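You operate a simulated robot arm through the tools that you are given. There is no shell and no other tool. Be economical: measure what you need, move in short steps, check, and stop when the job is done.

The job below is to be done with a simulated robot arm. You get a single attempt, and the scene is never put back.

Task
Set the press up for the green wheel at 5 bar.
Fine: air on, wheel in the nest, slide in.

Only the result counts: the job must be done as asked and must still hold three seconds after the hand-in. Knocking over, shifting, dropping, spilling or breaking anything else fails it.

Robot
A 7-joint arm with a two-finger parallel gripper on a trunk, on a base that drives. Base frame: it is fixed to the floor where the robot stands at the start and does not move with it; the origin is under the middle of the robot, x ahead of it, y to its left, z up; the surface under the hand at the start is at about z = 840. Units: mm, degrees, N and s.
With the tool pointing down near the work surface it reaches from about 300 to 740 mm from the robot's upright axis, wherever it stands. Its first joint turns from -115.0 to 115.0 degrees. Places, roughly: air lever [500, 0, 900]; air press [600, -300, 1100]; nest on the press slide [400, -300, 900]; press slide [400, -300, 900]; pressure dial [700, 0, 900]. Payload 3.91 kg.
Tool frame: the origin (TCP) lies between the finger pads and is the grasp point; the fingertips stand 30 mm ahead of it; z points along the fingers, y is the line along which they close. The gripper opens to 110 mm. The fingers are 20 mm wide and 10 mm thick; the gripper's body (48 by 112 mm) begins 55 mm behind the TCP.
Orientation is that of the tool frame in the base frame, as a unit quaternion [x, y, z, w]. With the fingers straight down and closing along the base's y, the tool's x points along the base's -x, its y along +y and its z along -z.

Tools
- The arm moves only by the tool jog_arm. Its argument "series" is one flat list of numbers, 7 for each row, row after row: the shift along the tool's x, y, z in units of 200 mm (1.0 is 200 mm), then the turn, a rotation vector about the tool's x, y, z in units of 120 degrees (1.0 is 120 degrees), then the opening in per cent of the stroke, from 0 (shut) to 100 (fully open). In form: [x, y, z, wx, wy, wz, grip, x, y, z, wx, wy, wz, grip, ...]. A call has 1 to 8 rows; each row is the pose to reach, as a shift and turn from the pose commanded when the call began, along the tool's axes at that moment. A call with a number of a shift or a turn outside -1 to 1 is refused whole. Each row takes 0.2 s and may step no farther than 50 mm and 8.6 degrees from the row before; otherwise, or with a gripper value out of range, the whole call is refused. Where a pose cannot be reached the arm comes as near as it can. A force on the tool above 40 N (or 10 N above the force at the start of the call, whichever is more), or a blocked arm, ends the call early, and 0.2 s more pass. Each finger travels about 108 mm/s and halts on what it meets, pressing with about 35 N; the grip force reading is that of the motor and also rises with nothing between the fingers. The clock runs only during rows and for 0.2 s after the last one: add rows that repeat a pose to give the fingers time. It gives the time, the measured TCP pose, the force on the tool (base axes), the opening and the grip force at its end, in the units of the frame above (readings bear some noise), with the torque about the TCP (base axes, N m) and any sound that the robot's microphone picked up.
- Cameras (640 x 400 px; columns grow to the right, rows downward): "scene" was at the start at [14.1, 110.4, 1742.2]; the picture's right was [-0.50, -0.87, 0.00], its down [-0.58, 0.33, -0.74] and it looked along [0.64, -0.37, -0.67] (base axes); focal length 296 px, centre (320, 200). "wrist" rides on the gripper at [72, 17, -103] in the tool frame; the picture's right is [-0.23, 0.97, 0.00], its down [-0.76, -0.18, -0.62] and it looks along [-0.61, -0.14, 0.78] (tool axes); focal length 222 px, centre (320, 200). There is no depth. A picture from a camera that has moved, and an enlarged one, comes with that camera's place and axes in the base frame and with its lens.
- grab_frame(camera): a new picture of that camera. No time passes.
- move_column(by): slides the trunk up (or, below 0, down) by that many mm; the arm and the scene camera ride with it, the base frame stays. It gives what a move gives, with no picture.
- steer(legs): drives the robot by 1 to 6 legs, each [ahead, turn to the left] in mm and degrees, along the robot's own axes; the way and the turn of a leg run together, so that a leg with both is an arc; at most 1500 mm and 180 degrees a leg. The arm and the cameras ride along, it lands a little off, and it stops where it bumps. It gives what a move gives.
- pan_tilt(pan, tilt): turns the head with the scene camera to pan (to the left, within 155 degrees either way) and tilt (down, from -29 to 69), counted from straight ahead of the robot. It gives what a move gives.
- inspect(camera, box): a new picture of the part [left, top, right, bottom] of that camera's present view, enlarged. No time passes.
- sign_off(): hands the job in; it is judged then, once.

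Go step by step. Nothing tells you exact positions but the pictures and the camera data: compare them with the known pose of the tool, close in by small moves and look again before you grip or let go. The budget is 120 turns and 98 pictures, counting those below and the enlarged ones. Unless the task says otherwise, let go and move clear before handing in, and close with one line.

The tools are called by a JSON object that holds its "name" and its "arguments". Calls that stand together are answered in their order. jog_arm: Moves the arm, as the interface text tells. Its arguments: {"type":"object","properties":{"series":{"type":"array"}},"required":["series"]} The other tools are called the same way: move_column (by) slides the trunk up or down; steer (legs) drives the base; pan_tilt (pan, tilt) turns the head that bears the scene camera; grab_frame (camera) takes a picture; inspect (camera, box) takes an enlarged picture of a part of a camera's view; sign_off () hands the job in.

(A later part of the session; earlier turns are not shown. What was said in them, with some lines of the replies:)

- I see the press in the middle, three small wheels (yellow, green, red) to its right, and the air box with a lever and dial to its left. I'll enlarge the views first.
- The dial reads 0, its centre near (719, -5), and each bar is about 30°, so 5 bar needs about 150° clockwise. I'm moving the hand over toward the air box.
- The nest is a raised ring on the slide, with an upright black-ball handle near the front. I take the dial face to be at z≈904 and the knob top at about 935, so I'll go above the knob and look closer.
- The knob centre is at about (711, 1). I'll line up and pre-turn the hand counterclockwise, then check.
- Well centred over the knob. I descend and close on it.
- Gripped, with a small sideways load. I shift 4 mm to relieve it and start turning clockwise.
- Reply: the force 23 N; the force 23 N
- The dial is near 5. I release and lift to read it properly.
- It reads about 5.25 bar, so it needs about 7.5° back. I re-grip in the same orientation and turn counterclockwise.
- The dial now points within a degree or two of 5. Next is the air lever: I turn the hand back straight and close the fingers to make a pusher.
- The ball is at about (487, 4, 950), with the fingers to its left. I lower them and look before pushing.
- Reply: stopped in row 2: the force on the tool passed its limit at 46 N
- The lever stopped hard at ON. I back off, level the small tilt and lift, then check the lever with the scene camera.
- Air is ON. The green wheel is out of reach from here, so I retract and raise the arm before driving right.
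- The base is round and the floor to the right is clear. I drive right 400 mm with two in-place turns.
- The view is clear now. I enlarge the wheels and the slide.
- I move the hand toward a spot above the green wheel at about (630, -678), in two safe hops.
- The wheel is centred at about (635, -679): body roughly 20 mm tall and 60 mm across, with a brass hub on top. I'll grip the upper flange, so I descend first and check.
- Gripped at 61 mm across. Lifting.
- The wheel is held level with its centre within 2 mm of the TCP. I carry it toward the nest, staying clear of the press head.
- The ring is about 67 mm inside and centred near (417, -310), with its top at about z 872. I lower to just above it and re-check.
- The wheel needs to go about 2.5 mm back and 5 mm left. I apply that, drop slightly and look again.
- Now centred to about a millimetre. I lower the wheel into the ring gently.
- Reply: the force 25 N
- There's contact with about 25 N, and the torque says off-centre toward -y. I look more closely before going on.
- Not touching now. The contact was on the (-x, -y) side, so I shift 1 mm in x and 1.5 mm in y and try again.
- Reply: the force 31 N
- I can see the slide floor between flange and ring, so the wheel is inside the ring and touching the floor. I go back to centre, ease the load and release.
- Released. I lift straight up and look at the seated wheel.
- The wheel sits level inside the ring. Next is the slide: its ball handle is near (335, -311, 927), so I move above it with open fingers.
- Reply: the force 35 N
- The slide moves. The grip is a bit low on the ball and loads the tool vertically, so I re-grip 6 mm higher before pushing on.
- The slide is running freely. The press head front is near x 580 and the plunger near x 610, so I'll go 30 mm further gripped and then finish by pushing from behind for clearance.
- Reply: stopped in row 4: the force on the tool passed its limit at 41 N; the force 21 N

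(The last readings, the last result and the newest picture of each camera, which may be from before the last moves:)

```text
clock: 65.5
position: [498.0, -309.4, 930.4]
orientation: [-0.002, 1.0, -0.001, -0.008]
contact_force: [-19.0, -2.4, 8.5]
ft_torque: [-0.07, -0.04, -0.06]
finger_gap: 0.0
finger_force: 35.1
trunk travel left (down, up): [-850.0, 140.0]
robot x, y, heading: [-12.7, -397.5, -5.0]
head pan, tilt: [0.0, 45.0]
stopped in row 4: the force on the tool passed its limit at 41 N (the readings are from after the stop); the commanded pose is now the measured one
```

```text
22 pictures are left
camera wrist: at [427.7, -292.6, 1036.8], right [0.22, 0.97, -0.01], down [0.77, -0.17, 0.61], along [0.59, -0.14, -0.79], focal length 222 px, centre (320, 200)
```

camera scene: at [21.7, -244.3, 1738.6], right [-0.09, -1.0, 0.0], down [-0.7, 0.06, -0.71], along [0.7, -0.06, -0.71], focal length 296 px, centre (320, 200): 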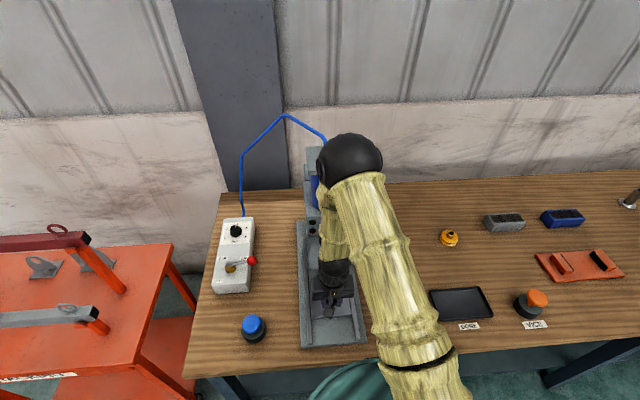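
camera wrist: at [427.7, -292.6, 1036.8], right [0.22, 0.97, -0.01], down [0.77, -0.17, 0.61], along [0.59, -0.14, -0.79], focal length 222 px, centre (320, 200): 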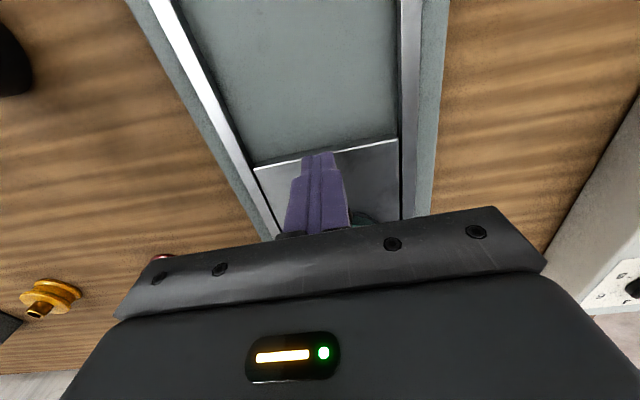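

The slide hit its end stop after about 190 mm, which matches the plunger position. I back off, lift and inspect.

{"name": "jog_arm", "arguments": {"series": [0.1, 0, 0, 0, -0.005, 0, 0, 0.3, 0, 0, 0, -0.011, 0, 0, 0.5, 0, -0.1, 0, -0.011, 0, 0, 0.7, 0, -0.2, 0, -0.011, 0, 0, 0.8, 0, -0.4, 0, -0.011, 0, 0, 0.8, -0.1, -0.6, 0, -0.011, 0, 0, 0.8, -0.3, -0.7, 0, -0.011, 0, 20, 0.8, -0.5, -0.8, 0, -0.011, 0, 30]}}

{"name": "jog_arm", "arguments": {"series": [0, -0.2, -0.1, 0, 0, 0, 50, 0, -0.4, -0.2, 0, 0, 0, 50, 0, -0.6, -0.3, 0, 0, 0, 50]}}

{"name": "grab_frame", "arguments": {"camera": "scene"}}

{"name": "inspect", "arguments": {"camera": "scene", "box": [290, 190, 370, 300]}}

```text
clock: 67.3
position: [345.7, -412.9, 1095.3]
orientation: [-0.001, 1.0, 0.0, 0.007]
contact_force: [1.0, 0.3, 0.0]
ft_torque: [-0.02, -0.01, -0.01]
finger_gap: 33.0
finger_force: 0.0
trunk travel left (down, up): [-850.0, 140.0]
robot x, y, heading: [-16.0, -396.4, -5.1]
head pan, tilt: [0.0, 45.0]
```

```text
clock: 68.2
position: [346.9, -529.6, 1152.4]
orientation: [-0.001, 1.0, 0.0, 0.007]
contact_force: [0.1, -0.3, -0.1]
ft_torque: [0.01, -0.03, 0.0]
finger_gap: 55.1
finger_force: 0.0
trunk travel left (down, up): [-850.0, 140.0]
robot x, y, heading: [-13.3, -395.5, -4.8]
head pan, tilt: [0.0, 45.0]
```

```text
21 pictures are left
camera scene: at [20.0, -247.5, 1738.6], right [-0.09, -1.0, 0.0], down [-0.7, 0.06, -0.71], along [0.71, -0.06, -0.71], focal length 296 px, centre (320, 200)
```

scene: 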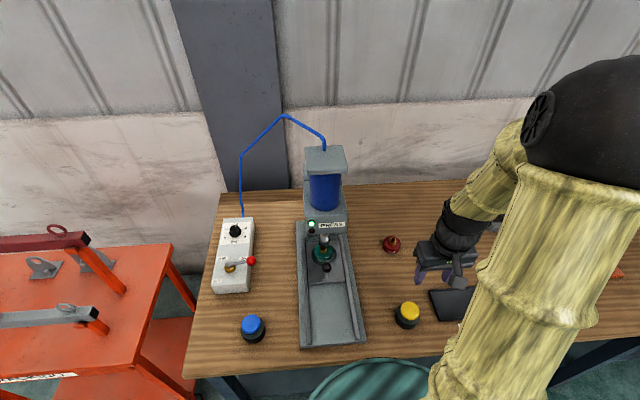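

```text
3.64 times, centred on (330, 245) of scene
camera zoom: at [20.0, -247.5, 1738.6], right [-0.09, -1.0, 0.0], down [-0.7, 0.06, -0.71], along [0.71, -0.06, -0.71], focal length 1077 px, centre (284, 36)
```

zoom: 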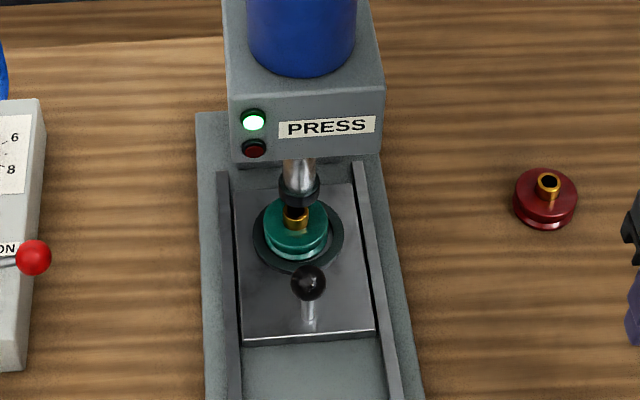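

The green lamp on the press is lit, with the wheel under the plunger. One last look at the dial before handing in.

{"name": "inspect", "arguments": {"camera": "scene", "box": [216, 215, 264, 297]}}

{"name": "inspect", "arguments": {"camera": "scene", "box": [222, 220, 252, 242]}}

```text
4.88 times, centred on (240, 256) of scene
camera zoom: at [20.0, -247.5, 1738.6], right [-0.09, -1.0, 0.0], down [-0.7, 0.06, -0.71], along [0.71, -0.06, -0.71], focal length 1445 px, centre (710, -73)
```

zoom: 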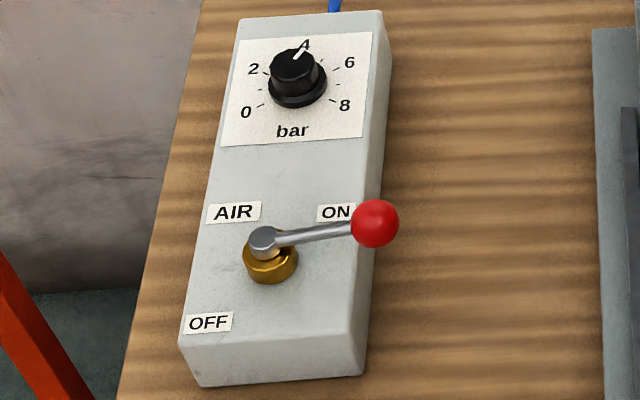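

```text
16.00 times, centred on (237, 231) of scene
camera zoom: at [20.0, -247.5, 1738.6], right [-0.09, -1.0, 0.0], down [-0.7, 0.06, -0.71], along [0.71, -0.06, -0.71], focal length 4740 px, centre (1648, -296)
```

zoom: 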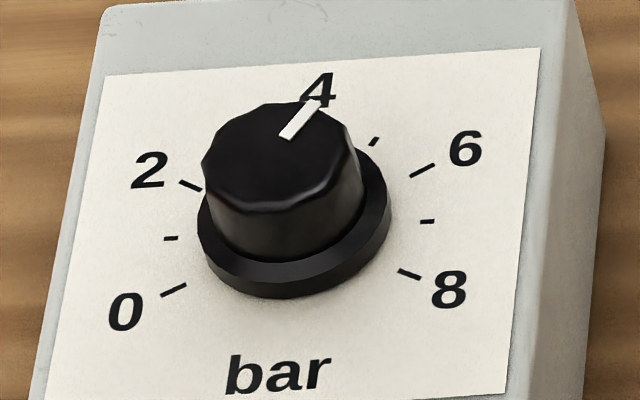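

Everything matches: the pointer is parallel to the 5 bar tick, air is ON, the wheel is nested and the slide is in. Handing in.

{"name": "sign_off", "arguments": {}}

```text
The job is handed in.
```

The press is set up for the green wheel: pressure dial at 5 bar, air on, wheel in the nest and slide fully in, with the green lamp on the press lit at hand-in.
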